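You operate a simulated robot arm through the tools that you are given. There is no shell and no other tool.

You run a simulated robot arm. Do the job below in one go: nothing can be reset, and whatever is moved stays where it is left.

JOB
Reading is over: reset the empty book stand and push the leaf in.
Fine: both page clips down, the stand's back up to its steepest notch; the leaf is the side table's.
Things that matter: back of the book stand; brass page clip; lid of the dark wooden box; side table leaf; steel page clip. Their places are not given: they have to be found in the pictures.

The check looks at the end state, three seconds after you hand in, the way a careful person would. Anything else that was tipped, shoved, dropped, spilled or broken makes it a failure.

ROBOT AND FRAMES
A 7-joint arm with a three-finger gripper, fixed in place. Base frame: the origin is at the foot of the arm, x ahead of it, y to its left, z up; the work surface is at about z = 0.75. Lengths are in m, angles in degrees, forces in N, time in s.
With the tool pointing down near the work surface it reaches from about 0.1 to 0.86 m from the base axis. Its first joint turns from -166.0 to 166.0 degrees. Payload 2.94 kg.
The tool frame sits at the grasp point between the pads (the TCP): z along the fingers, y along the line on which they close. The tips reach 0.03 m beyond it. Largest opening 0.132 m; the body of the gripper starts 0.107 m behind the TCP.
Orientation is that of the tool frame in the base frame, as [roll, pitch, yaw] about the fixed x, y, z axes, in that order (R = Rz(yaw) Ry(pitch) Rx(roll)). With the fingers straight down and closing along the base's y, the tool's x points along the base's -x, its y along +y and its z along -z.

CONTROLS
- The arm moves only by the tool jog_arm. Its argument "motion" is a list of rows, each an object of numbers (a shift or turn left out is 0, a gripper value left out holds the last): "tx", "ty", "tz": the shift along the tool's x, y, z in m; "ax", "ay", "az": the turn, a rotation vector about the tool's x, y, z in degrees; "grip": the finger opening in m, from 0 to 0.132. In form: [{"tx": .., "ty": .., "tz": .., "ax": .., "ay": .., "az": .., "grip": ..}, ...]. A call has 1 to 20 rows; each row shifts and turns the commanded pose from where the row before left it, along the tool's axes as they then stand. Rows are played at 5 a second. More than 0.05 m and 8.6 degrees between two rows, or a gripper value outside its range, and nothing of the call is played. A pose out of reach is approached as far as the arm can. The call stops where the force on the tool passes 60 N (or 10 N more than at its start, if that is more) or the arm is blocked; 0.2 s more then pass. The fingers move at their own pace and stop on an object; they squeeze with about 32 N. The grip force told is the motor's: it shows also when the fingers shut on nothing. Time passes only in rows, and 0.2 s behind the last, so rows that do not move let the fingers close. The reply holds the time, the measured pose of the TCP, the force on the tool along the base axes, the opening and the grip force, in the units named above and with some noise, with the torque about the TCP (base axes, N m) and any sound that the robot's microphone picked up, and new pictures: "views" is both (left out), scene, wrist or none.
- Cameras (640 x 400 px; columns grow to the right, rows downward): "scene" is fixed at [0.22, 0.6521, 1.3168]; the picture's right is [-0.75, -0.66, 0.00], its down [-0.47, 0.53, -0.71] and it looks along [0.47, -0.53, -0.70] (base axes); focal length 263 px, centre (320, 200). "wrist" rides on the gripper at [0.072, 0.003, -0.144] in the tool frame; the picture's right is [-0.04, 1.00, 0.00], its down [-0.88, -0.04, -0.48] and it looks along [-0.48, -0.02, 0.88] (tool axes); focal length 256 px, centre (320, 200).
- slide_trunk(by): slides the trunk up (or, below 0, down) by that many m; the arm rides with it, the base frame stays. It gives what a move gives, with no picture.
- locate(camera, pixels): there is no depth. For up to 12 entries [column, row, z] of the newest picture of that camera ("zoom" is the newest enlarged one), the place [x, y] in the base frame at which the ray of that pixel passes the height z, good to about 0.002 m. The clock stands still meanwhile.
- close_up(camera, box): a new picture of the part [left, top, right, bottom] of that camera's present view, enlarged. The clock stands still meanwhile.
- finish_job(): hands the job in; it is judged then, once.

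Leave the gripper open and the arm clear of the work at the hand-in unless told otherwise.

The tools are called after "Emit:" as a command line: name --argument value ..., lists and objects as JSON in quotes. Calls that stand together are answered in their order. jog_arm: Moves the arm, as the interface text tells. Its arguments: {"type":"object","properties":{"motion":{"type":"array"},"views":{"type":"string","enum":["both","scene","wrist","none"]}},"required":["motion"]} The other tools are called the same way: slide_trunk (by) slides the trunk up or down; locate (camera, pixels) gives the place at which the rays of pixels pass given heights; close_up (camera, box) takes an enlarged picture of a part of a camera's view; finish_job () hands the job in.

At the start:

```text
t: 0.0
tcp_pos: [0.4279, 0.4472, 1.1332]
tcp_rot: [179.9, 0.0, -180.0]
wrist_force: [0.8, -0.3, 0.2]
ft_torque: [-0.02, -0.02, 0.02]
opening: 0.132
finger_force: 0.1
trunk travel left (down, up): [-0.375, 0.165]
```

scene: 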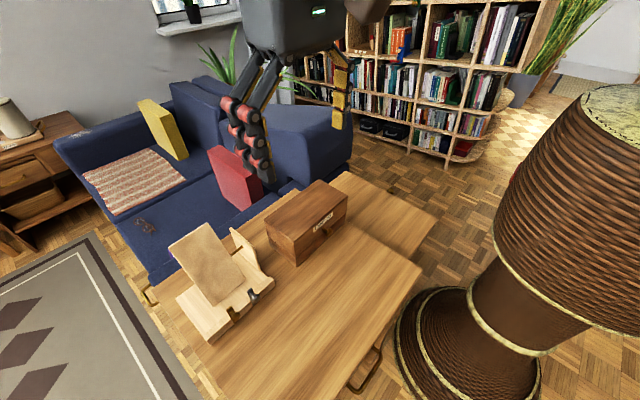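
wrist: 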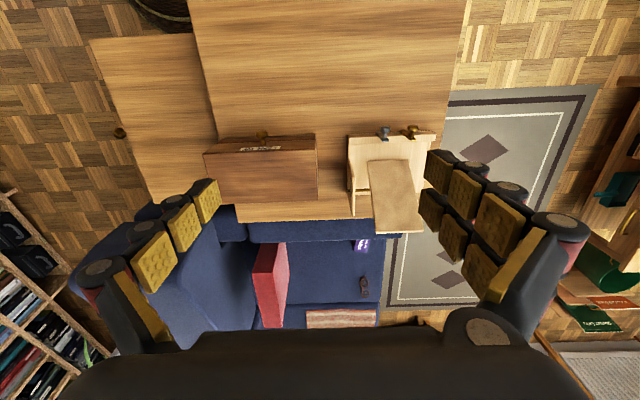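

I see a table with a wooden box (scene ~305,222), a book stand (scene ~220,280) with two clips, and a leaf sticking out from the table (scene ~390,220). I'll look closer first.

Emit:
close_up --camera "scene" --box '[150, 200, 310, 350]'

Emit:
close_up --camera "wrist" --box '[320, 100, 460, 240]'

Emit:
close_up --camera "scene" --box '[240, 150, 460, 400]'

Emit:
close_up --camera "wrist" --box '[80, 0, 340, 230]'

```text
2.67 times, centred on (230, 275) of scene
```

zoom: 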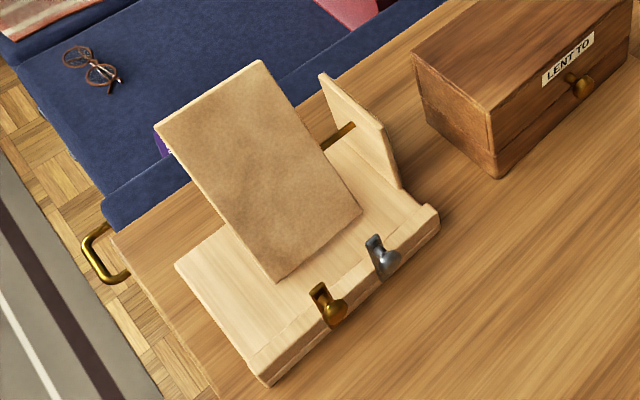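

```text
2.86 times, centred on (390, 170) of wrist
```

zoom: 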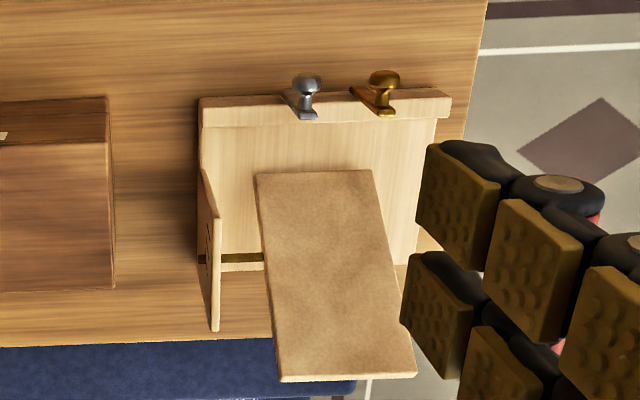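

```text
1.60 times, centred on (350, 275) of scene
```

zoom: 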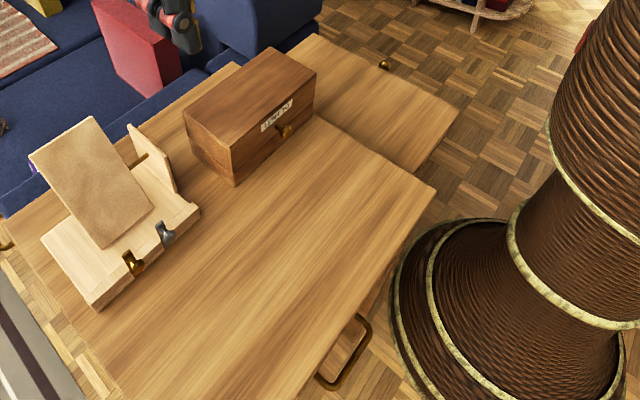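

```text
1.74 times, centred on (210, 115) of wrist
```

zoom: 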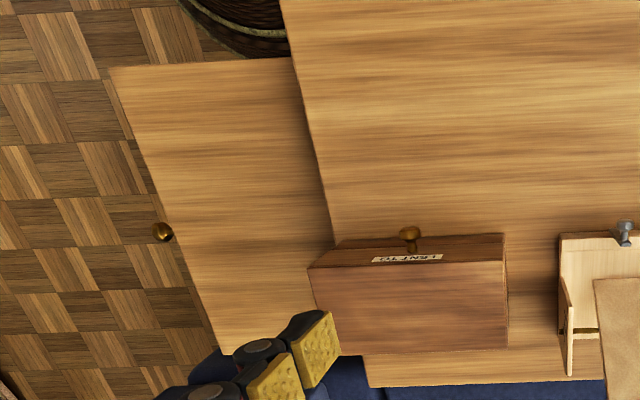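

The stand has a front lip with a steel and a brass clip, and a tan back panel. I'll measure key points at the table height and a bit above.

Emit:
locate --camera "wrist" --pixels '[[384, 132, 0.79], [411, 131, 0.79], [348, 137, 0.77], [435, 137, 0.77], [370, 161, 0.78], [408, 160, 0.78], [375, 233, 0.85], [422, 231, 0.85], [122, 132, 0.72], [90, 40, 0.73], [190, 0, 0.75], [238, 220, 0.75]]'

Emit:
locate --camera "scene" --pixels '[[421, 273, 0.75], [437, 213, 0.73], [347, 172, 0.73], [380, 190, 0.73], [275, 262, 0.75], [297, 266, 0.75], [218, 343, 0.75], [254, 292, 0.79], [232, 308, 0.79], [270, 225, 0.85], [347, 210, 0.85], [320, 182, 0.85]]'

```text
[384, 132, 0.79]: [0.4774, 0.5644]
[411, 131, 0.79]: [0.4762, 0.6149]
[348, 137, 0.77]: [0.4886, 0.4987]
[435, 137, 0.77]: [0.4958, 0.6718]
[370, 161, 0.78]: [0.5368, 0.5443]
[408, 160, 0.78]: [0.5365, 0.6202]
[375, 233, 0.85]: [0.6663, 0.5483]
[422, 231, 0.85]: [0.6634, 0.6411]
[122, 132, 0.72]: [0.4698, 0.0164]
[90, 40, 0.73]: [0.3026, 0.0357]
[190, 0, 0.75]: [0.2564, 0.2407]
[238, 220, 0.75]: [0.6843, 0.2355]
```

```text
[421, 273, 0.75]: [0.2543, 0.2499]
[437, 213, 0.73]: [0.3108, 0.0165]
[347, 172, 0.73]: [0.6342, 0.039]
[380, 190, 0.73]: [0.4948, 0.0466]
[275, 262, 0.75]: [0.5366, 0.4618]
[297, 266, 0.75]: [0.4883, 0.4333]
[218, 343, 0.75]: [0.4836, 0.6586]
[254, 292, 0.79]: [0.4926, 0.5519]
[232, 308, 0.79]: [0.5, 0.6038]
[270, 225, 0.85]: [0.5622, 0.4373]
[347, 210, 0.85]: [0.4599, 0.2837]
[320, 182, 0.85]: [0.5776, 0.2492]
```

Next I move the tool above the stand for a nearer view (towards about x 0.40, y 0.58, z 1.0).

Emit:
jog_arm --motion '[{"tx": 0.005, "ty": 0.03, "tz": 0.03}, {"tx": 0.005, "ty": 0.03, "tz": 0.03}, {"tx": 0.005, "ty": 0.03, "tz": 0.03}, {"tx": 0.005, "ty": 0.03, "tz": 0.03}, {"tx": 0.005, "ty": 0.01, "tz": 0.01}, {}]'

```text
t: 1.4
tcp_pos: [0.404, 0.5755, 0.9998]
tcp_rot: [180.0, 0.0, -180.0]
wrist_force: [0.2, 0.4, 0.0]
ft_torque: [-0.01, 0.0, 0.01]
opening: 0.1319
finger_force: 0.1
trunk travel left (down, up): [-0.375, 0.165]
```

scene: 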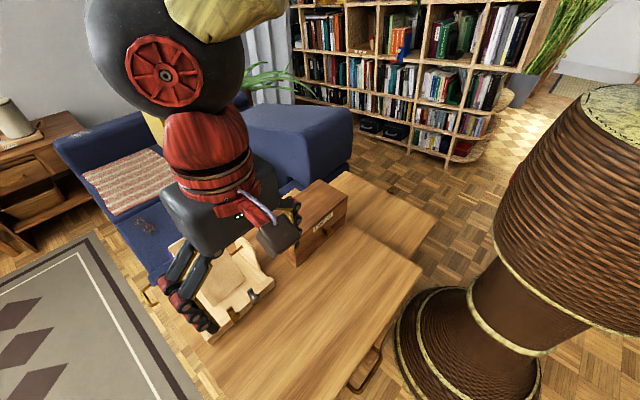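
wrist: 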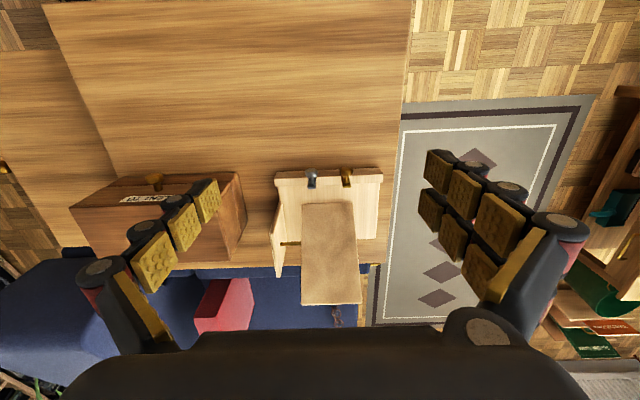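

Emit:
close_up --camera "wrist" --box '[260, 155, 396, 240]'

Emit:
close_up --camera "wrist" --box '[250, 160, 400, 310]'

Emit:
close_up --camera "wrist" --box '[60, 150, 260, 290]'

```text
4.71 times, centred on (328, 198) of wrist
```

zoom: 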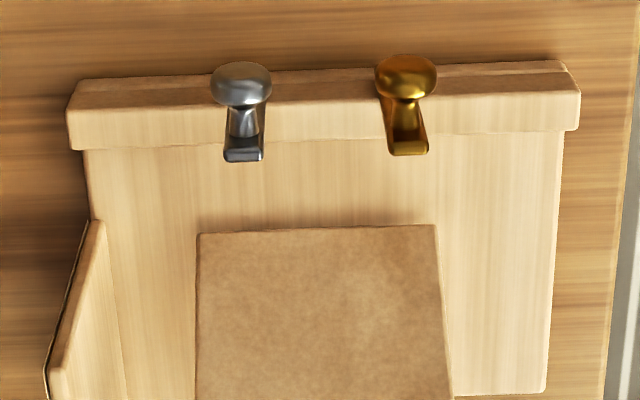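

```text
2.67 times, centred on (325, 235) of wrist
```

zoom: 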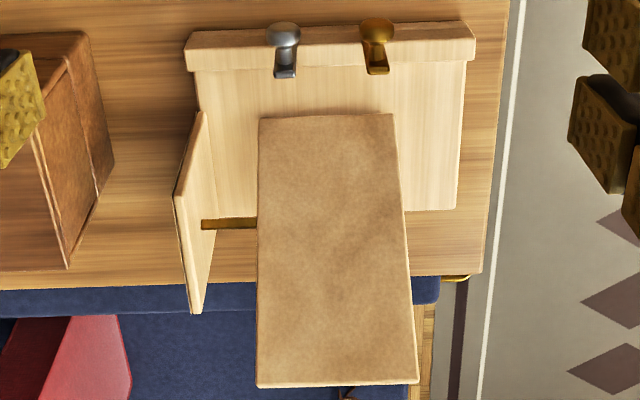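

```text
2.86 times, centred on (160, 220) of wrist
```

zoom: 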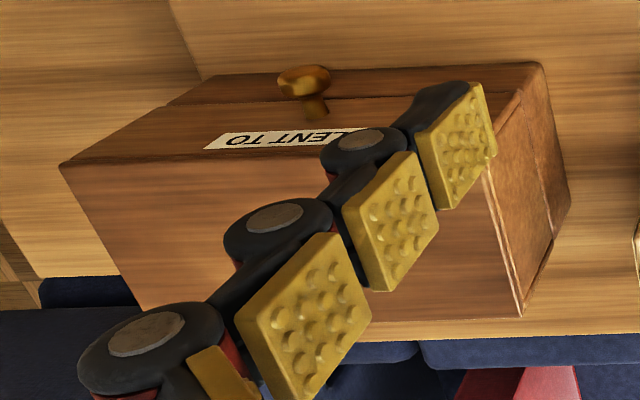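

The clips sit on the lip at (311,178) and (347,176) in the wrist picture; I can't tell their state from above. I'll tilt the tool forward 45° and get lower in front of the stand to see it from the front.

Emit:
jog_arm --motion '[{"ay": -7.5}, {"ay": -7.5}, {"ay": -7.5}, {"ay": -7.5}, {"ay": -7.5}, {"ay": -7.5}, {"tx": 0.028, "tz": 0.014}, {"tx": 0.028, "tz": 0.014}, {"tx": 0.028, "tz": 0.014}, {"tx": 0.028, "tz": 0.014}, {}]'

```text
t: 3.8
tcp_pos: [0.3638, 0.5762, 0.8838]
tcp_rot: [180.0, 45.0, 180.0]
wrist_force: [1.2, -0.2, 0.3]
ft_torque: [0.0, 0.01, -0.02]
opening: 0.1321
finger_force: 0.1
trunk travel left (down, up): [-0.375, 0.165]
```

scene: 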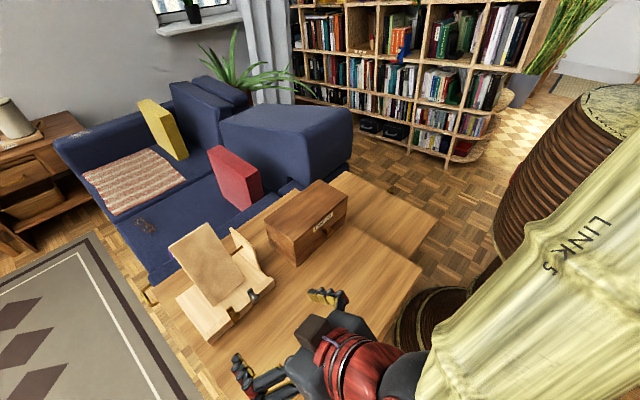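
wrist: 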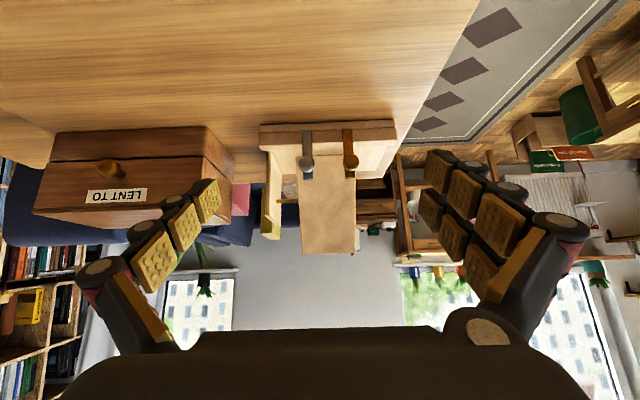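

Emit:
close_up --camera "wrist" --box '[245, 110, 410, 260]'

Emit:
close_up --camera "scene" --box '[160, 210, 290, 350]'

Emit:
close_up --camera "wrist" --box '[250, 110, 350, 180]'

```text
2.67 times, centred on (328, 185) of wrist
```

zoom: 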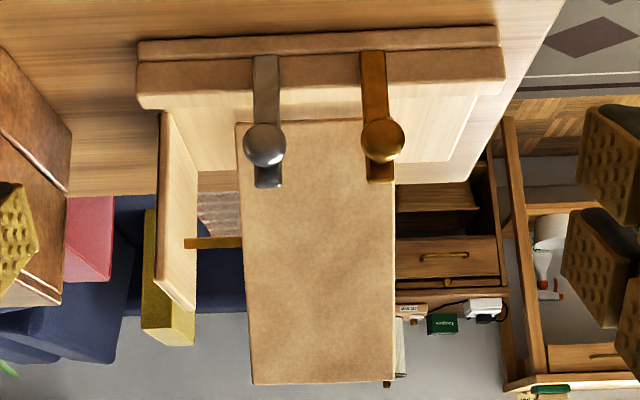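

```text
2.86 times, centred on (225, 280) of scene
```

zoom: 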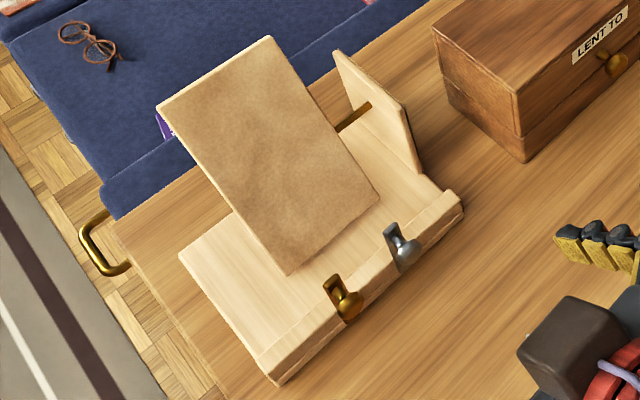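

```text
5.71 times, centred on (300, 145) of wrist
```

zoom: 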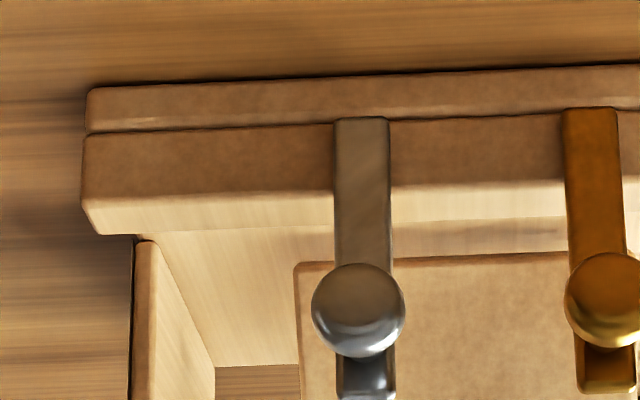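

Both clips seem to stand upright from the lip, with knobs facing the robot. I triangulate from the two pictures.

Emit:
locate --camera "wrist" --pixels '[[307.4, 163.2, 0.78], [307.4, 163.2, 0.8], [307.4, 163.2, 0.82], [351.3, 162.5, 0.78], [351.3, 162.5, 0.8], [351.3, 162.5, 0.82], [335, 253, 0.85], [335, 253, 0.9], [308, 130, 0.76], [308, 130, 0.77], [261, 134, 0.76], [261, 125, 0.75]]'

Emit:
locate --camera "scene" --pixels '[[255.8, 299.5, 0.78], [255.8, 299.5, 0.8], [255.8, 299.5, 0.82], [235.8, 316, 0.78], [235.8, 316, 0.8], [235.8, 316, 0.82], [206, 223, 0.85], [206, 223, 0.9], [168, 246, 0.85], [168, 246, 0.9], [230, 229, 0.8], [230, 229, 0.85]]'

```text
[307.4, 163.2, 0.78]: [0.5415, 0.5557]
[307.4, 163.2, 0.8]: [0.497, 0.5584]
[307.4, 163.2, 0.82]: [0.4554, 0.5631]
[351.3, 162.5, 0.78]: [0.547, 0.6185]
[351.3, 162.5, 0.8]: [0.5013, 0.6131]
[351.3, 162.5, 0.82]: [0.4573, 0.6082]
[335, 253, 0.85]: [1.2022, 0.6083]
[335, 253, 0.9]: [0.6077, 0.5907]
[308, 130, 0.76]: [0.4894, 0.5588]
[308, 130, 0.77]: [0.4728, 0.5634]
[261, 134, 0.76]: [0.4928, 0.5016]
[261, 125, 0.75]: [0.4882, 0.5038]
```

```text
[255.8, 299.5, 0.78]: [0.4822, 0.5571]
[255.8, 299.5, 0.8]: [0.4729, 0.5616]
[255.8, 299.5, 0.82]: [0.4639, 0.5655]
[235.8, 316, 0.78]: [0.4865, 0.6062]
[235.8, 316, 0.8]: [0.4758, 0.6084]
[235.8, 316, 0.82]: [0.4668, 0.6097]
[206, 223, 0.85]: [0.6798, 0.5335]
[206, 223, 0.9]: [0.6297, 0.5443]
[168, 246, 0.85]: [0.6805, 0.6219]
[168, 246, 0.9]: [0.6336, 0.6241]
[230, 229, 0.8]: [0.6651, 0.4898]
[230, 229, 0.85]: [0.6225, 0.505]
```

The clip knobs are at about (0.467, 0.562, 0.815) and (0.468, 0.609, 0.815), above the lip. I need a side view to understand the hinge and the notches: rise, turn the tool 90° so that it looks along +y from above the box (top ≈ 0.84).

Emit:
jog_arm --motion '[{"tx": -0.03, "tz": -0.03}, {"tx": -0.03, "tz": -0.03}, {"tx": -0.01, "tz": -0.01}, {"ax": -5.3, "az": -5.3}, {"ax": -5.3, "az": -5.3}, {"ax": -5.3, "az": -5.3}, {"ax": -5.3, "az": -5.3}, {"ax": -5.3, "az": -5.3}, {"ax": -5.3, "az": -5.3}, {"ax": -5.3, "az": -5.3}, {"ax": -5.3, "az": -5.3}, {"ax": -5.3, "az": -5.3}, {"ax": -5.3, "az": -5.3}, {"ax": -5.3, "az": -5.3}, {"ax": -5.3, "az": -5.3}, {}]'

```text
t: 7.2
tcp_pos: [0.3462, 0.5525, 0.9573]
tcp_rot: [-175.9, 35.2, -112.6]
wrist_force: [-0.5, 0.6, -0.5]
ft_torque: [-0.02, 0.0, 0.0]
opening: 0.1319
finger_force: 0.0
out of reach, approached as far as the arm can: row 11, 12, 13, 14, 15
trunk travel left (down, up): [-0.375, 0.165]
```

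scene: 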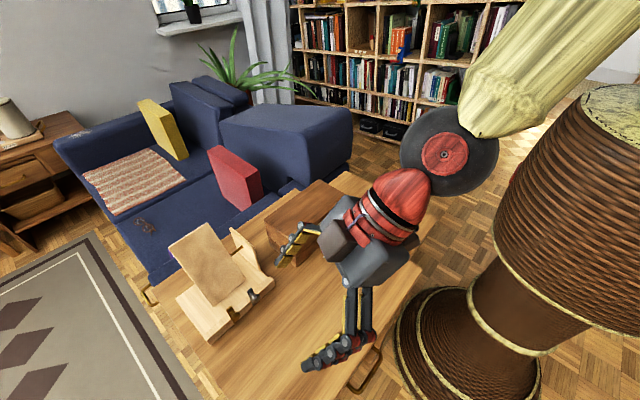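
wrist: 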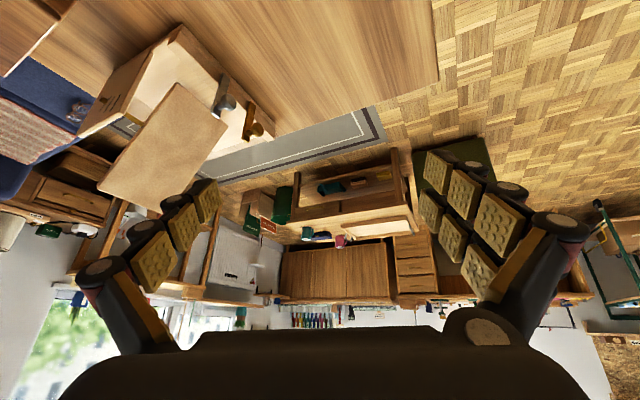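

The turn came near a joint limit, but the stand is visible now at (180,100) from the side. Close-up.

Emit:
close_up --camera "wrist" --box '[60, 15, 290, 205]'

Emit:
close_up --camera "wrist" --box '[160, 50, 280, 150]'

```text
2.11 times, centred on (175, 110) of wrist
```

zoom: 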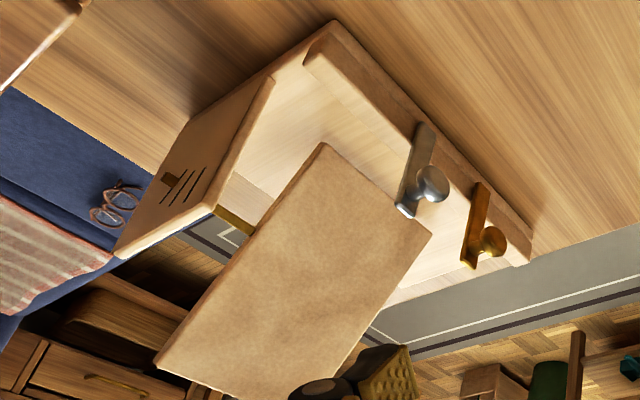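

```text
4.00 times, centred on (220, 100) of wrist
```

zoom: 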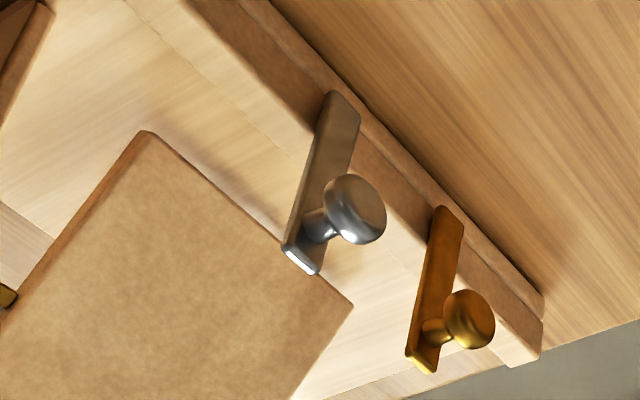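

I see notch slits on the cheek's outer face and both clips lying in front of the lip. I'll zoom further on both.

Emit:
close_up --camera "wrist" --box '[90, 60, 170, 130]'

Emit:
close_up --camera "wrist" --box '[205, 65, 270, 145]'

```text
5.71 times, centred on (130, 95) of wrist
```

zoom: 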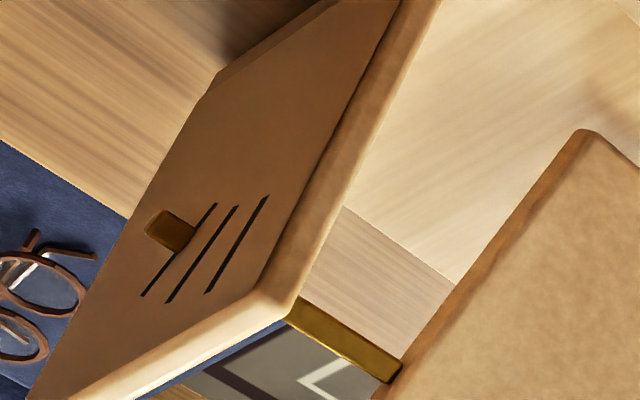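

```text
5.00 times, centred on (238, 105) of wrist
```

zoom: 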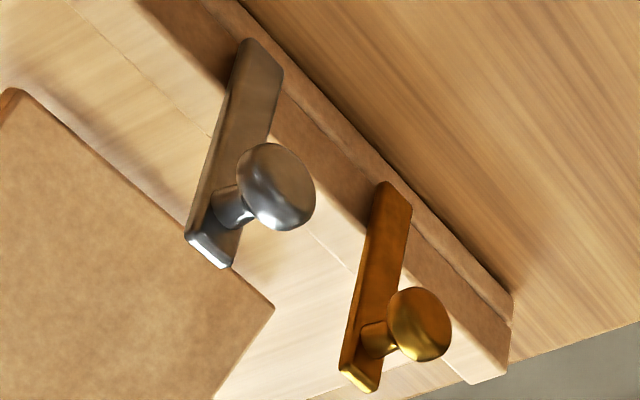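

The cheek has three marks; a brass pointer on the back's rod is at the rearmost one, so the back should swing forward (steeper) to the mark furthest forward. Now I undo the turn to return to the frontal posture, then set the tool upright again.

Emit:
jog_arm --motion '[{"ax": 5.3, "az": 5.3}, {"ax": 5.3, "az": 5.3}, {"ax": 5.3, "az": 5.3}, {"ax": 5.3, "az": 5.3}, {"ax": 5.3, "az": 5.3}, {"ax": 5.3, "az": 5.3}, {"ax": 5.3, "az": 5.3}, {"ax": 5.3, "az": 5.3}, {"ax": 5.3, "az": 5.3}, {}]' --views "none"

```text
t: 9.4
tcp_pos: [0.3369, 0.5543, 0.954]
tcp_rot: [-168.4, 39.8, -160.4]
wrist_force: [-0.5, -0.9, 0.0]
ft_torque: [0.02, -0.04, -0.03]
opening: 0.1321
finger_force: 0.1
out of reach, approached as far as the arm can: row 1, 2
trunk travel left (down, up): [-0.375, 0.165]
```

The commanded pose follows the reached one, so I correct the orientation to straight down by a computed rotation, then move above the steel knob with fingers narrowed to 0.04.

Emit:
jog_arm --motion '[{"ax": -0.705, "ay": 6.848, "az": 2.453}, {"ax": -0.705, "ay": 6.848, "az": 2.453}, {"ax": -0.705, "ay": 6.848, "az": 2.453}, {"ax": -0.705, "ay": 6.848, "az": 2.453}, {"ax": -0.705, "ay": 6.848, "az": 2.453}, {"ax": -0.705, "ay": 6.848, "az": 2.453}, {"grip": 0.04}, {"tx": -0.04, "ty": 0.003}, {"tx": -0.04, "ty": 0.003}, {"tx": -0.04, "ty": 0.002}, {}, {}]'

```text
t: 12.0
tcp_pos: [0.4586, 0.5608, 0.9573]
tcp_rot: [-179.9, 0.0, -179.8]
wrist_force: [0.0, -0.4, 0.4]
ft_torque: [-0.01, -0.02, -0.02]
opening: 0.0398
finger_force: 0.0
trunk travel left (down, up): [-0.375, 0.165]
```

scene: 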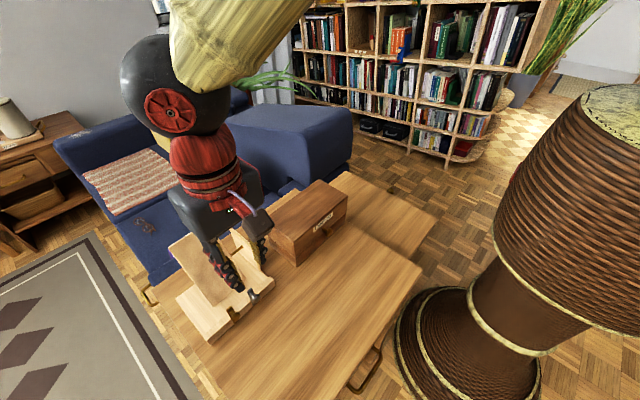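
wrist: 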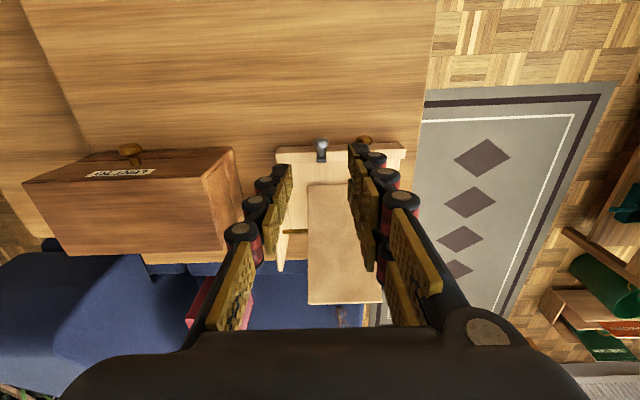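

Upright again above the steel knob, seen at (321,144). I check the positions of both knobs and the back's bottom edge.

Emit:
locate --camera "wrist" --pixels '[[321, 143, 0.815], [365, 141, 0.815], [308, 186, 0.77], [308, 186, 0.79], [345, 303, 0.88], [345, 303, 0.9], [321, 158, 0.825]]'

Emit:
close_up --camera "wrist" --box '[270, 120, 420, 220]'

```text
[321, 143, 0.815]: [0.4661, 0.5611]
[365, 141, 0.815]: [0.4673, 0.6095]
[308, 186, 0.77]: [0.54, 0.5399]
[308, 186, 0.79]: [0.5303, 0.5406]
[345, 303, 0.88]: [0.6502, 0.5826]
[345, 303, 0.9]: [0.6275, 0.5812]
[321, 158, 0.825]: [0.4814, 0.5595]
```

```text
4.00 times, centred on (345, 170) of wrist
```

zoom: 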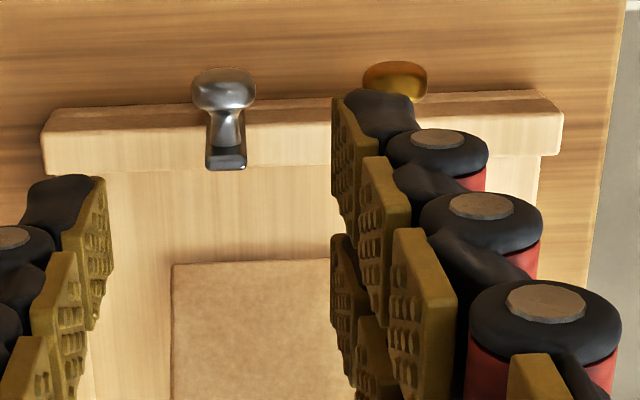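

I narrow to 0.03 and descend around the steel knob (tips to z ≈ 0.80), then squeeze.

Emit:
jog_arm --motion '[{"tx": -0.0074, "grip": 0.03}, {"tz": 0.03}, {"tz": 0.03}, {"tz": 0.03}, {"tz": 0.02}, {"tz": 0.017}, {}]'

```text
t: 13.6
tcp_pos: [0.4655, 0.5616, 0.8287]
tcp_rot: [-179.8, 0.0, -179.9]
wrist_force: [0.2, 0.5, -0.5]
ft_torque: [0.0, 0.01, -0.01]
opening: 0.0303
finger_force: 0.0
trunk travel left (down, up): [-0.375, 0.165]
```

scene: 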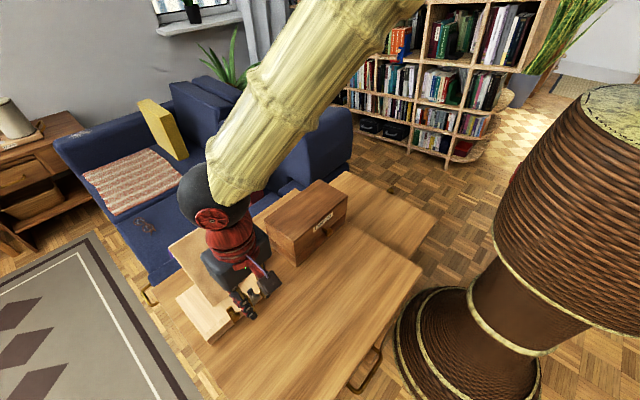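
wrist: 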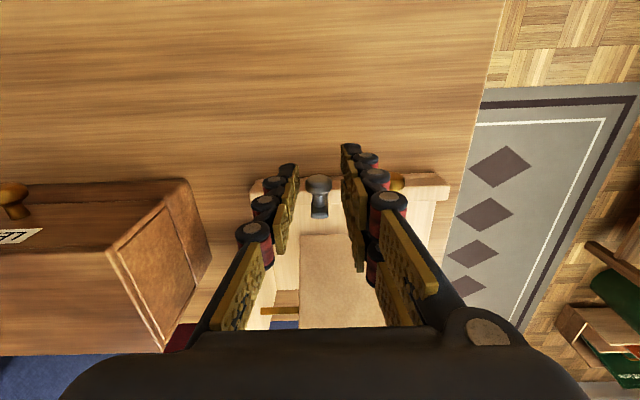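

The knob at (319,185) is centred between the fingers. Now I close on it.

Emit:
jog_arm --motion '[{"grip": 0.012}, {}, {}, {}]'

Emit:
close_up --camera "wrist" --box '[245, 130, 455, 270]'

```text
t: 14.6
tcp_pos: [0.4647, 0.5615, 0.8285]
tcp_rot: [-179.9, -0.2, -179.8]
wrist_force: [-0.8, -7.0, -1.5]
ft_torque: [-0.05, 0.03, 0.0]
opening: 0.0166
finger_force: 3.6
trunk travel left (down, up): [-0.375, 0.165]
```

scene: 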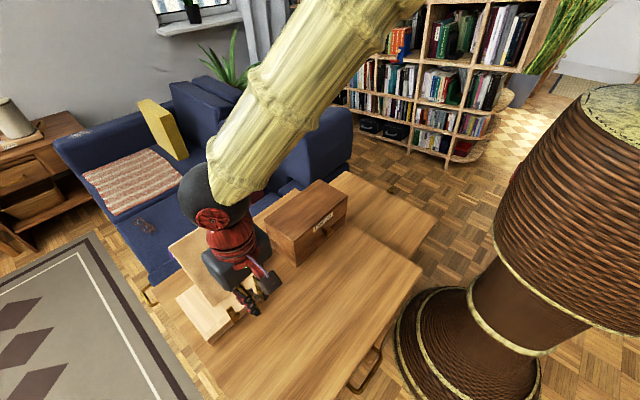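
wrist: 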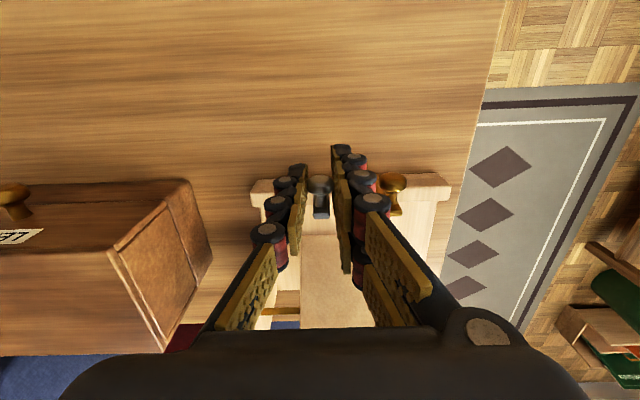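

```text
2.86 times, centred on (350, 200) of wrist
```

zoom: 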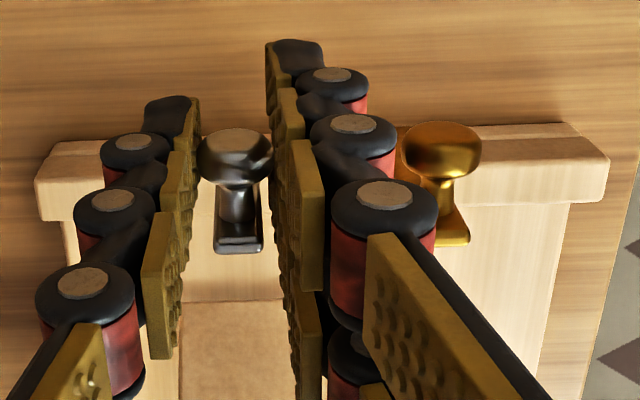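

Grip is on the knob. Test: pull 5 mm towards the robot and 2 mm down (the arc of a hinge at the lip's bottom), watching force.

Emit:
jog_arm --motion '[{"tx": 0.0025, "tz": 0.001}, {"tx": 0.0025, "tz": 0.001}, {}]'

Emit:
close_up --camera "wrist" --box '[245, 130, 455, 270]'

```text
t: 15.4
tcp_pos: [0.4616, 0.5604, 0.8262]
tcp_rot: [-179.9, 0.0, -179.9]
wrist_force: [2.5, -9.3, 1.7]
ft_torque: [-0.09, -0.01, -0.04]
opening: 0.0174
finger_force: 4.1
trunk travel left (down, up): [-0.375, 0.165]
```

scene: 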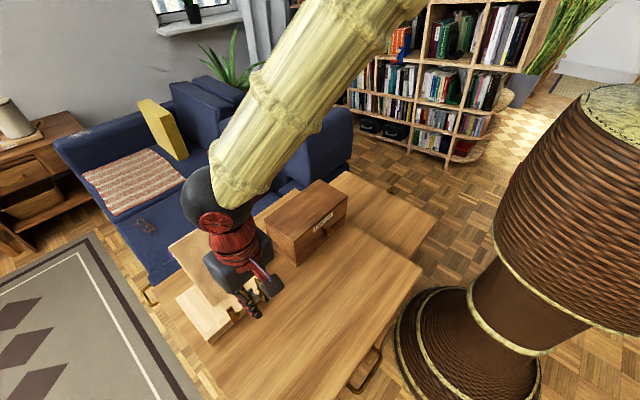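
wrist: 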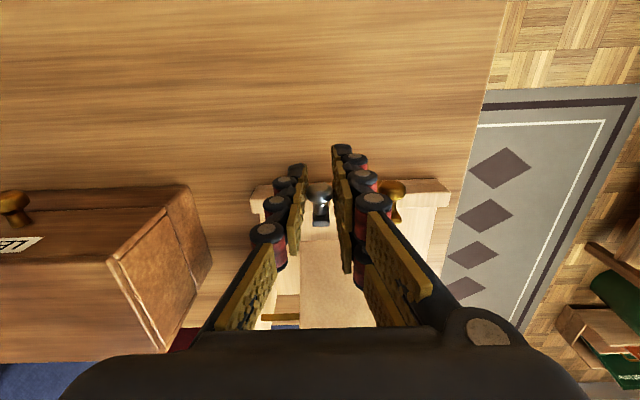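

```text
2.86 times, centred on (350, 200) of wrist
```

zoom: 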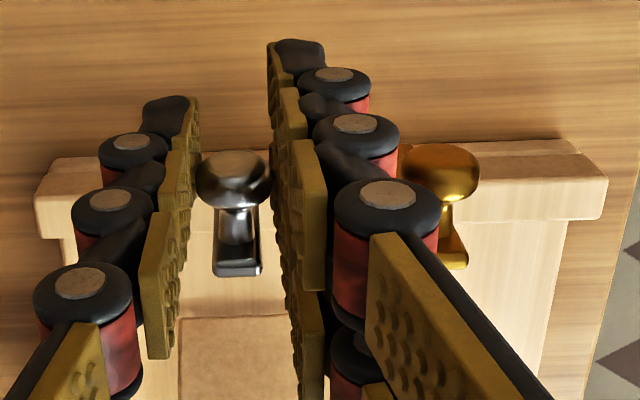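

The knob slipped in the light grip, clip unmoved. There's a −9 N side load, so I shift 1.5 mm towards −y, return, and squeeze fully.

Emit:
jog_arm --motion '[{"tx": -0.002, "tz": -0.002, "ty": -0.0015}, {"tx": -0.002}, {"grip": 0.0}, {}, {}, {}]' --views "wrist"

```text
t: 16.8
tcp_pos: [0.4619, 0.5604, 0.8267]
tcp_rot: [-179.7, -0.1, -179.9]
wrist_force: [-29.8, 0.0, -10.7]
ft_torque: [0.03, 0.36, 0.01]
opening: 0.0159
finger_force: 41.6
trunk travel left (down, up): [-0.375, 0.165]
```

wrist: 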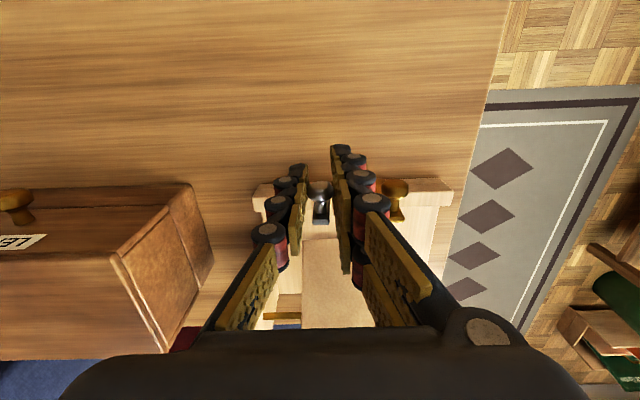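

Now the grip is firm (41 N), and the clip resists backward push (−30 N) without moving. I now pull forward in small steps.

Emit:
jog_arm --motion '[{"tx": 0.002}, {"tx": 0.002, "tz": 0.001}, {"tx": 0.002}, {}]' --views "wrist"

```text
t: 17.8
tcp_pos: [0.4629, 0.5608, 0.8276]
tcp_rot: [179.8, 0.1, -179.9]
wrist_force: [12.5, -10.0, -12.4]
ft_torque: [-0.17, -0.71, -0.06]
opening: 0.0162
finger_force: 41.7
trunk travel left (down, up): [-0.375, 0.165]
```

wrist: 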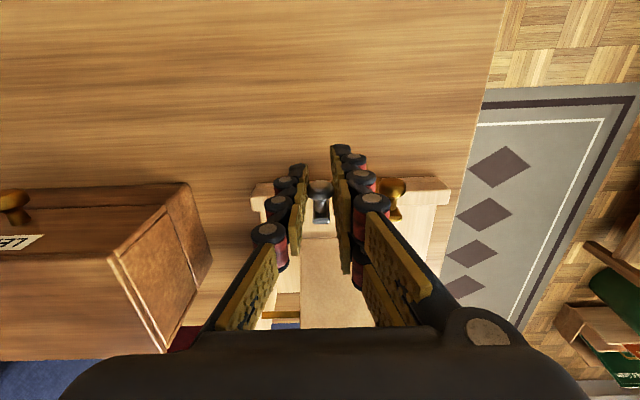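

Forward pull is also resisted (12 N). Next hypothesis: the clip turns sideways in the lip's plane. I relax x and try 4 mm towards −y.

Emit:
jog_arm --motion '[{"tx": -0.0017}, {"ty": -0.002}, {"ty": -0.002}, {"ty": -0.001}, {}]' --views "wrist"

Emit:
close_up --camera "wrist" --box '[245, 130, 455, 270]'

```text
t: 19.0
tcp_pos: [0.4627, 0.5573, 0.8277]
tcp_rot: [179.9, 0.1, -179.8]
wrist_force: [12.0, 6.5, -0.8]
ft_torque: [0.31, -0.13, 0.01]
opening: 0.0162
finger_force: 41.8
trunk travel left (down, up): [-0.375, 0.165]
```

wrist: 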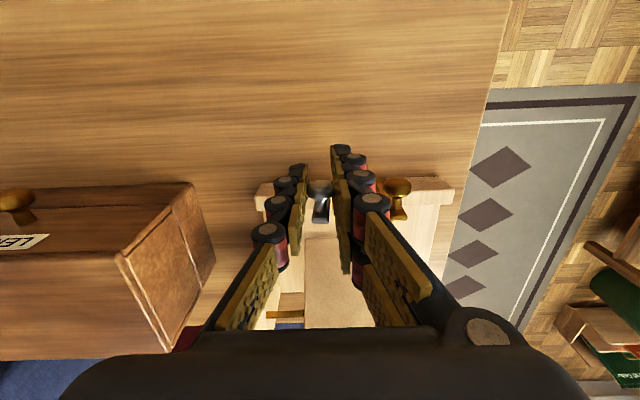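

```text
2.86 times, centred on (350, 200) of wrist
```

zoom: 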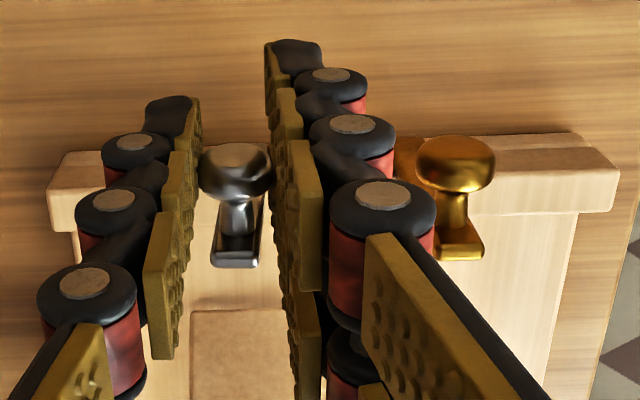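

The knob followed 3.5 mm towards −y with only 6.5 N: the clip does seem to turn sideways. I continue 6 mm further.

Emit:
jog_arm --motion '[{"ty": -0.002}, {"ty": -0.002}, {"ty": -0.002, "tz": 0.0005}, {}]' --views "wrist"

Emit:
close_up --camera "wrist" --box '[245, 130, 455, 270]'

```text
t: 20.0
tcp_pos: [0.4631, 0.5532, 0.8276]
tcp_rot: [179.9, 0.1, -179.9]
wrist_force: [10.6, 20.4, 4.1]
ft_torque: [1.11, -0.53, 0.67]
opening: 0.0162
finger_force: 42.2
trunk travel left (down, up): [-0.375, 0.165]
```

wrist: 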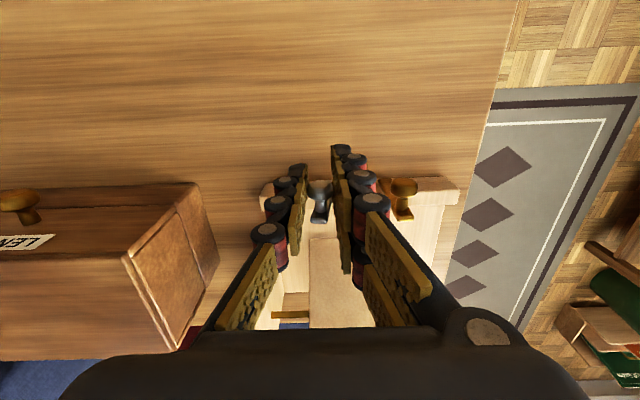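

```text
2.86 times, centred on (350, 200) of wrist
```

zoom: 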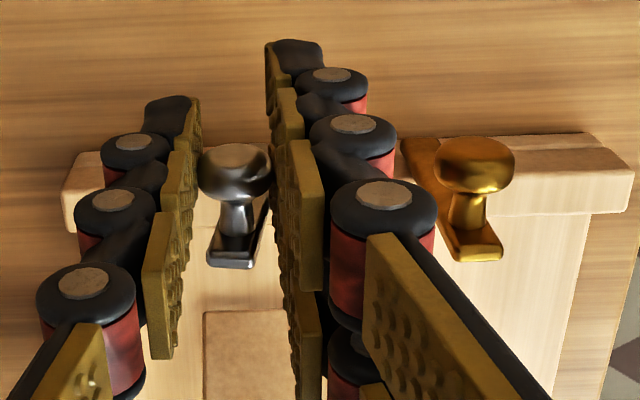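

The side force has risen to 20 N with 1.1 N·m of torque; the firm grip may be resisting the knob's turn. I release, rise and look at what the clip did.

Emit:
jog_arm --motion '[{"ty": 0.002}, {"grip": 0.032}, {}, {"tz": -0.03}, {"tz": -0.03}, {"tx": 0.03, "tz": -0.02}, {"tx": 0.03}, {}]'

Emit:
close_up --camera "wrist" --box '[255, 140, 415, 240]'

Emit:
close_up --camera "scene" --box '[200, 250, 300, 350]'

```text
t: 21.8
tcp_pos: [0.4004, 0.5544, 0.9067]
tcp_rot: [-179.9, -0.1, -179.9]
wrist_force: [-0.6, 0.8, -0.2]
ft_torque: [-0.02, -0.01, 0.01]
opening: 0.0322
finger_force: 0.1
trunk travel left (down, up): [-0.375, 0.165]
```

scene: 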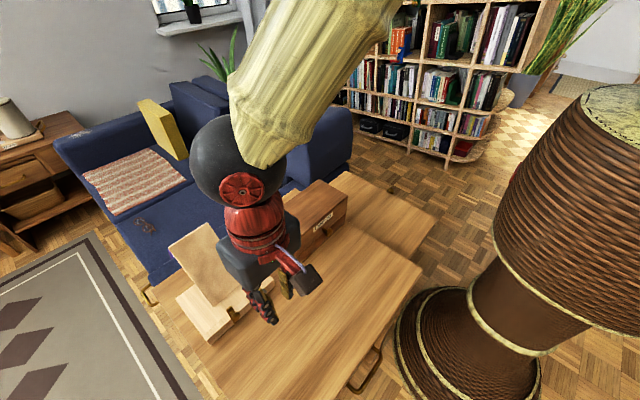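
wrist: 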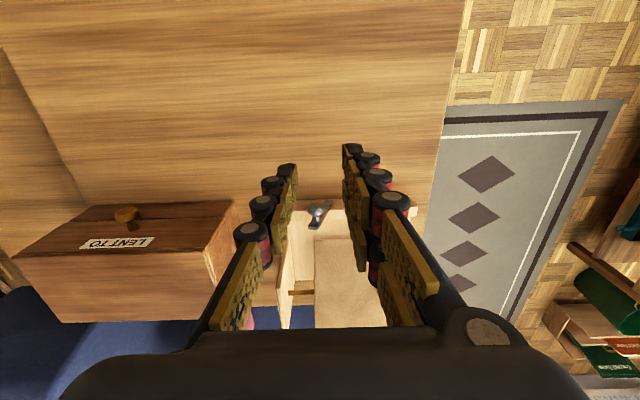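

```text
4.00 times, centred on (335, 190) of wrist
```

zoom: 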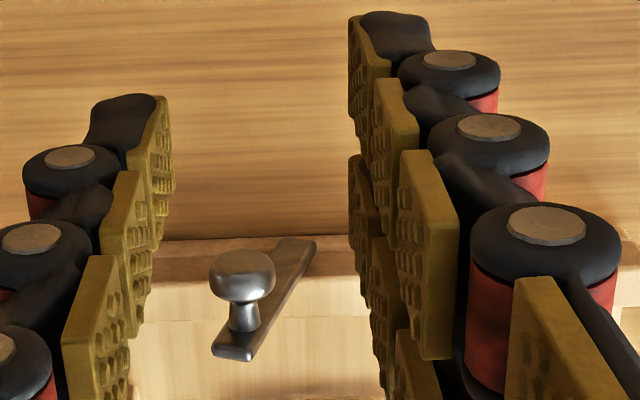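

```text
4.00 times, centred on (250, 300) of scene
```

zoom: 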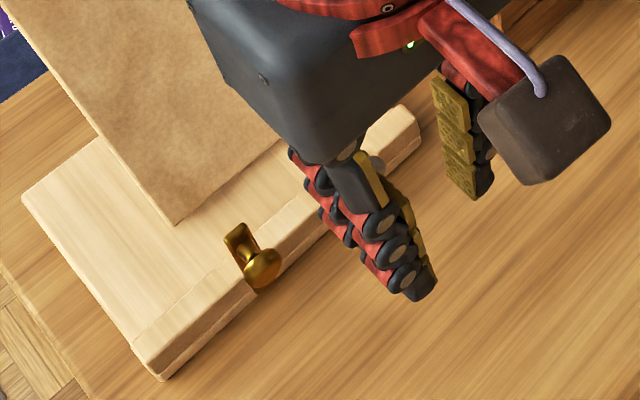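

The steel clip has turned sideways (towards −y) — so that's the hinge. I measure the current knob and foot position.

Emit:
locate --camera "zoom" --pixels '[[320, 200, 0.8]]'

Emit:
locate --camera "wrist" --pixels '[[315, 208.75, 0.8], [315, 208.75, 0.81], [329, 200, 0.77], [308, 227, 0.8], [308, 227, 0.82]]'

```text
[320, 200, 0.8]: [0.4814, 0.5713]
```

```text
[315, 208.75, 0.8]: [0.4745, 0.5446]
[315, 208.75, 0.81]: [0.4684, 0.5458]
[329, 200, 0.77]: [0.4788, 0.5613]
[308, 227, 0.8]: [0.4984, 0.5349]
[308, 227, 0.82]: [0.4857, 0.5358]
```

The clip is tilted ≈25°. I lower the open fingers (0.032) around the knob again without squeezing and use the +y finger to push it towards −y along its arc.

Emit:
jog_arm --motion '[{"tx": -0.033, "ty": -0.009}, {"tx": -0.033}, {"tz": 0.03}, {"tz": 0.03}, {"tz": 0.02}, {"ty": -0.005}, {"ty": -0.005, "tz": 0.001}, {"ty": -0.005, "tz": 0.002}, {"ty": -0.005, "tz": 0.003}, {"ty": -0.005, "tz": 0.003}, {"ty": -0.004, "tz": 0.003}, {}]'

Emit:
close_up --camera "wrist" --box '[245, 130, 455, 270]'

```text
t: 24.4
tcp_pos: [0.4658, 0.5135, 0.814]
tcp_rot: [-180.0, 0.0, -180.0]
wrist_force: [0.5, 0.4, 0.9]
ft_torque: [0.01, 0.02, -0.02]
opening: 0.0321
finger_force: 0.1
trunk travel left (down, up): [-0.375, 0.165]
```

scene: 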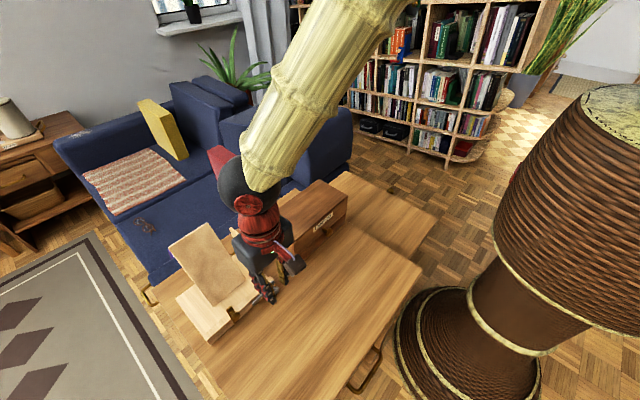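
wrist: 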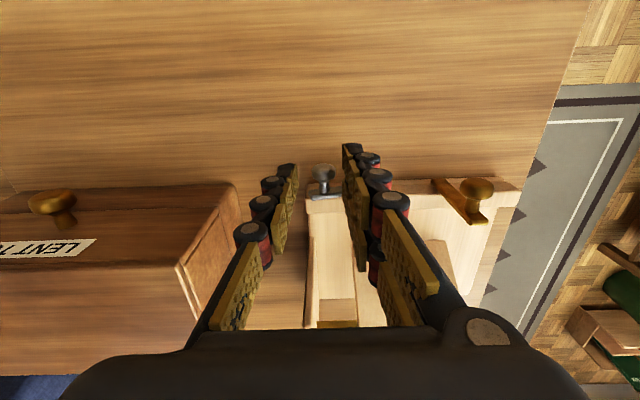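

```text
2.86 times, centred on (350, 200) of wrist
```

zoom: 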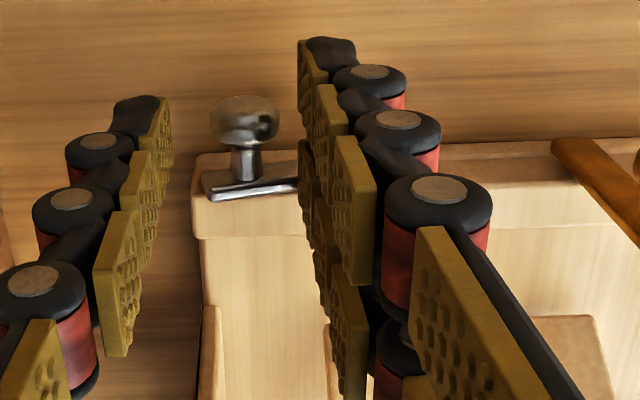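

The steel clip now lies along the lip (knob at (323,175)), released with no force. Next the brass one: rise, move to y 0.609, lower around its knob, push towards +y (its free side).

Emit:
jog_arm --motion '[{"tz": -0.03}, {"tz": -0.03}, {"tz": -0.02}, {"ty": 0.032}, {"ty": 0.032}, {"ty": 0.0315}, {}]'

Emit:
close_up --camera "wrist" --box '[245, 130, 455, 270]'

Emit:
close_up --camera "scene" --box '[180, 230, 300, 350]'

```text
t: 26.0
tcp_pos: [0.4668, 0.6106, 0.8945]
tcp_rot: [-179.8, 0.0, -179.9]
wrist_force: [-0.4, 0.3, -0.5]
ft_torque: [-0.02, 0.02, 0.01]
opening: 0.0319
finger_force: 0.0
trunk travel left (down, up): [-0.375, 0.165]
```

scene: 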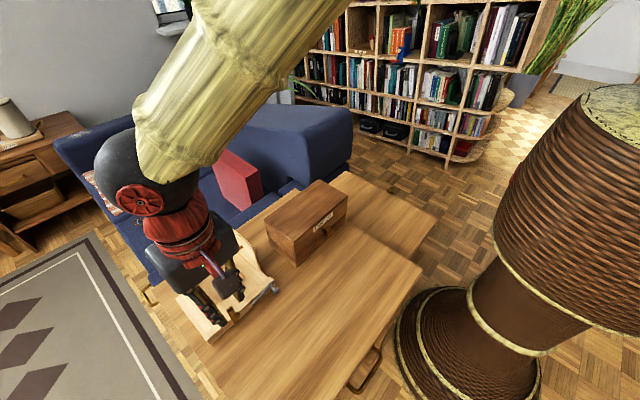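
wrist: 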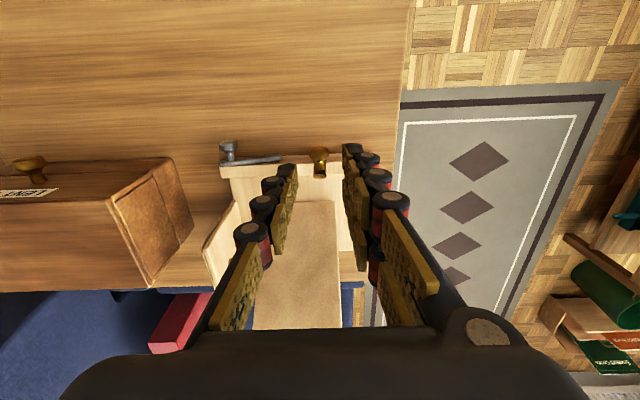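

```text
2.86 times, centred on (350, 200) of wrist
```

zoom: 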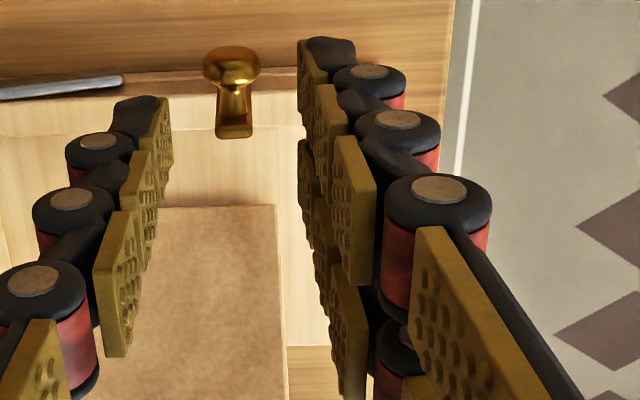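

```text
3.33 times, centred on (240, 290) of scene
```

zoom: 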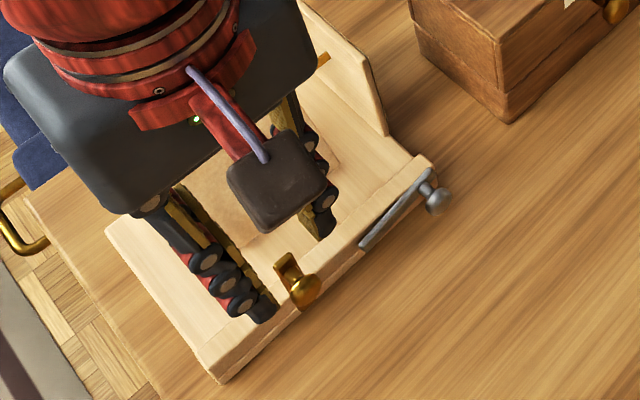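

Steel clip is parallel to the lip. Brass knob is centred. Descend and push towards +y along the arc.

Emit:
jog_arm --motion '[{"tz": 0.03}, {"tz": 0.03}, {"tz": 0.014}, {"ty": 0.005}, {"ty": 0.005}, {"ty": 0.005}, {"ty": 0.005}, {"ty": 0.005, "tz": 0.001}, {"ty": 0.005, "tz": 0.002}, {"ty": 0.005, "tz": 0.002}, {"ty": 0.005, "tz": 0.002}, {"ty": 0.004}, {}]'

Emit:
close_up --camera "wrist" --box '[245, 130, 455, 270]'

```text
t: 28.8
tcp_pos: [0.4677, 0.6539, 0.8131]
tcp_rot: [-180.0, 0.0, -179.9]
wrist_force: [0.0, -2.0, -0.4]
ft_torque: [0.0, 0.04, -0.01]
opening: 0.0332
finger_force: 0.8
trunk travel left (down, up): [-0.375, 0.165]
```

scene: 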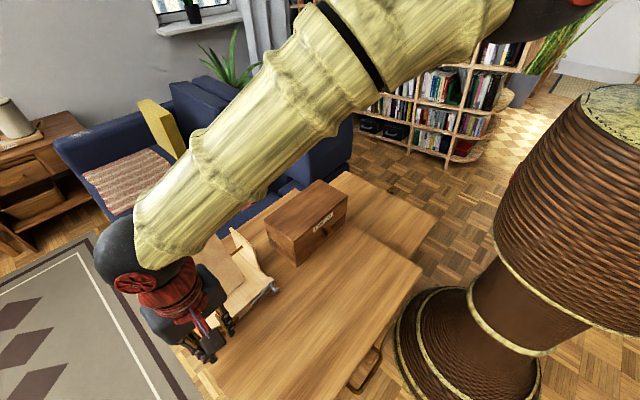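
wrist: 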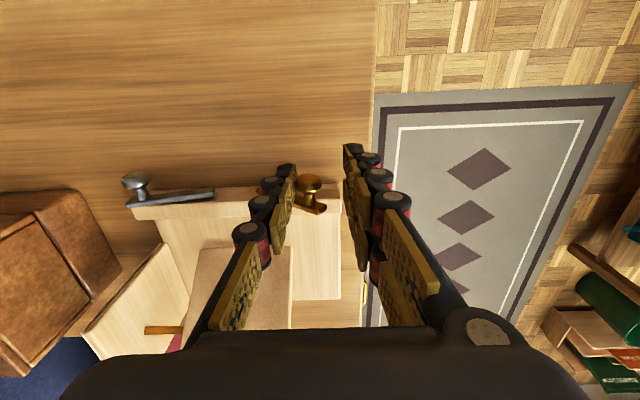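

```text
2.86 times, centred on (350, 200) of wrist
```

zoom: 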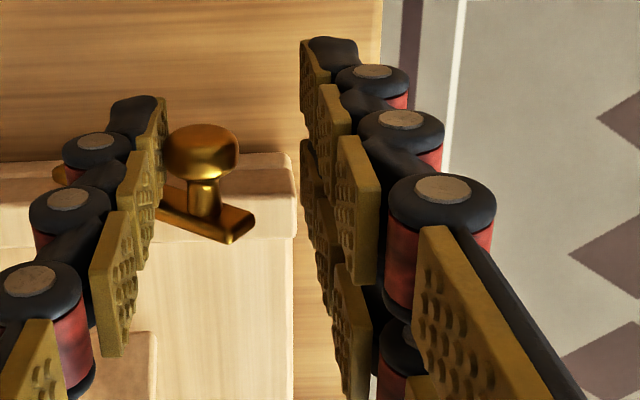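

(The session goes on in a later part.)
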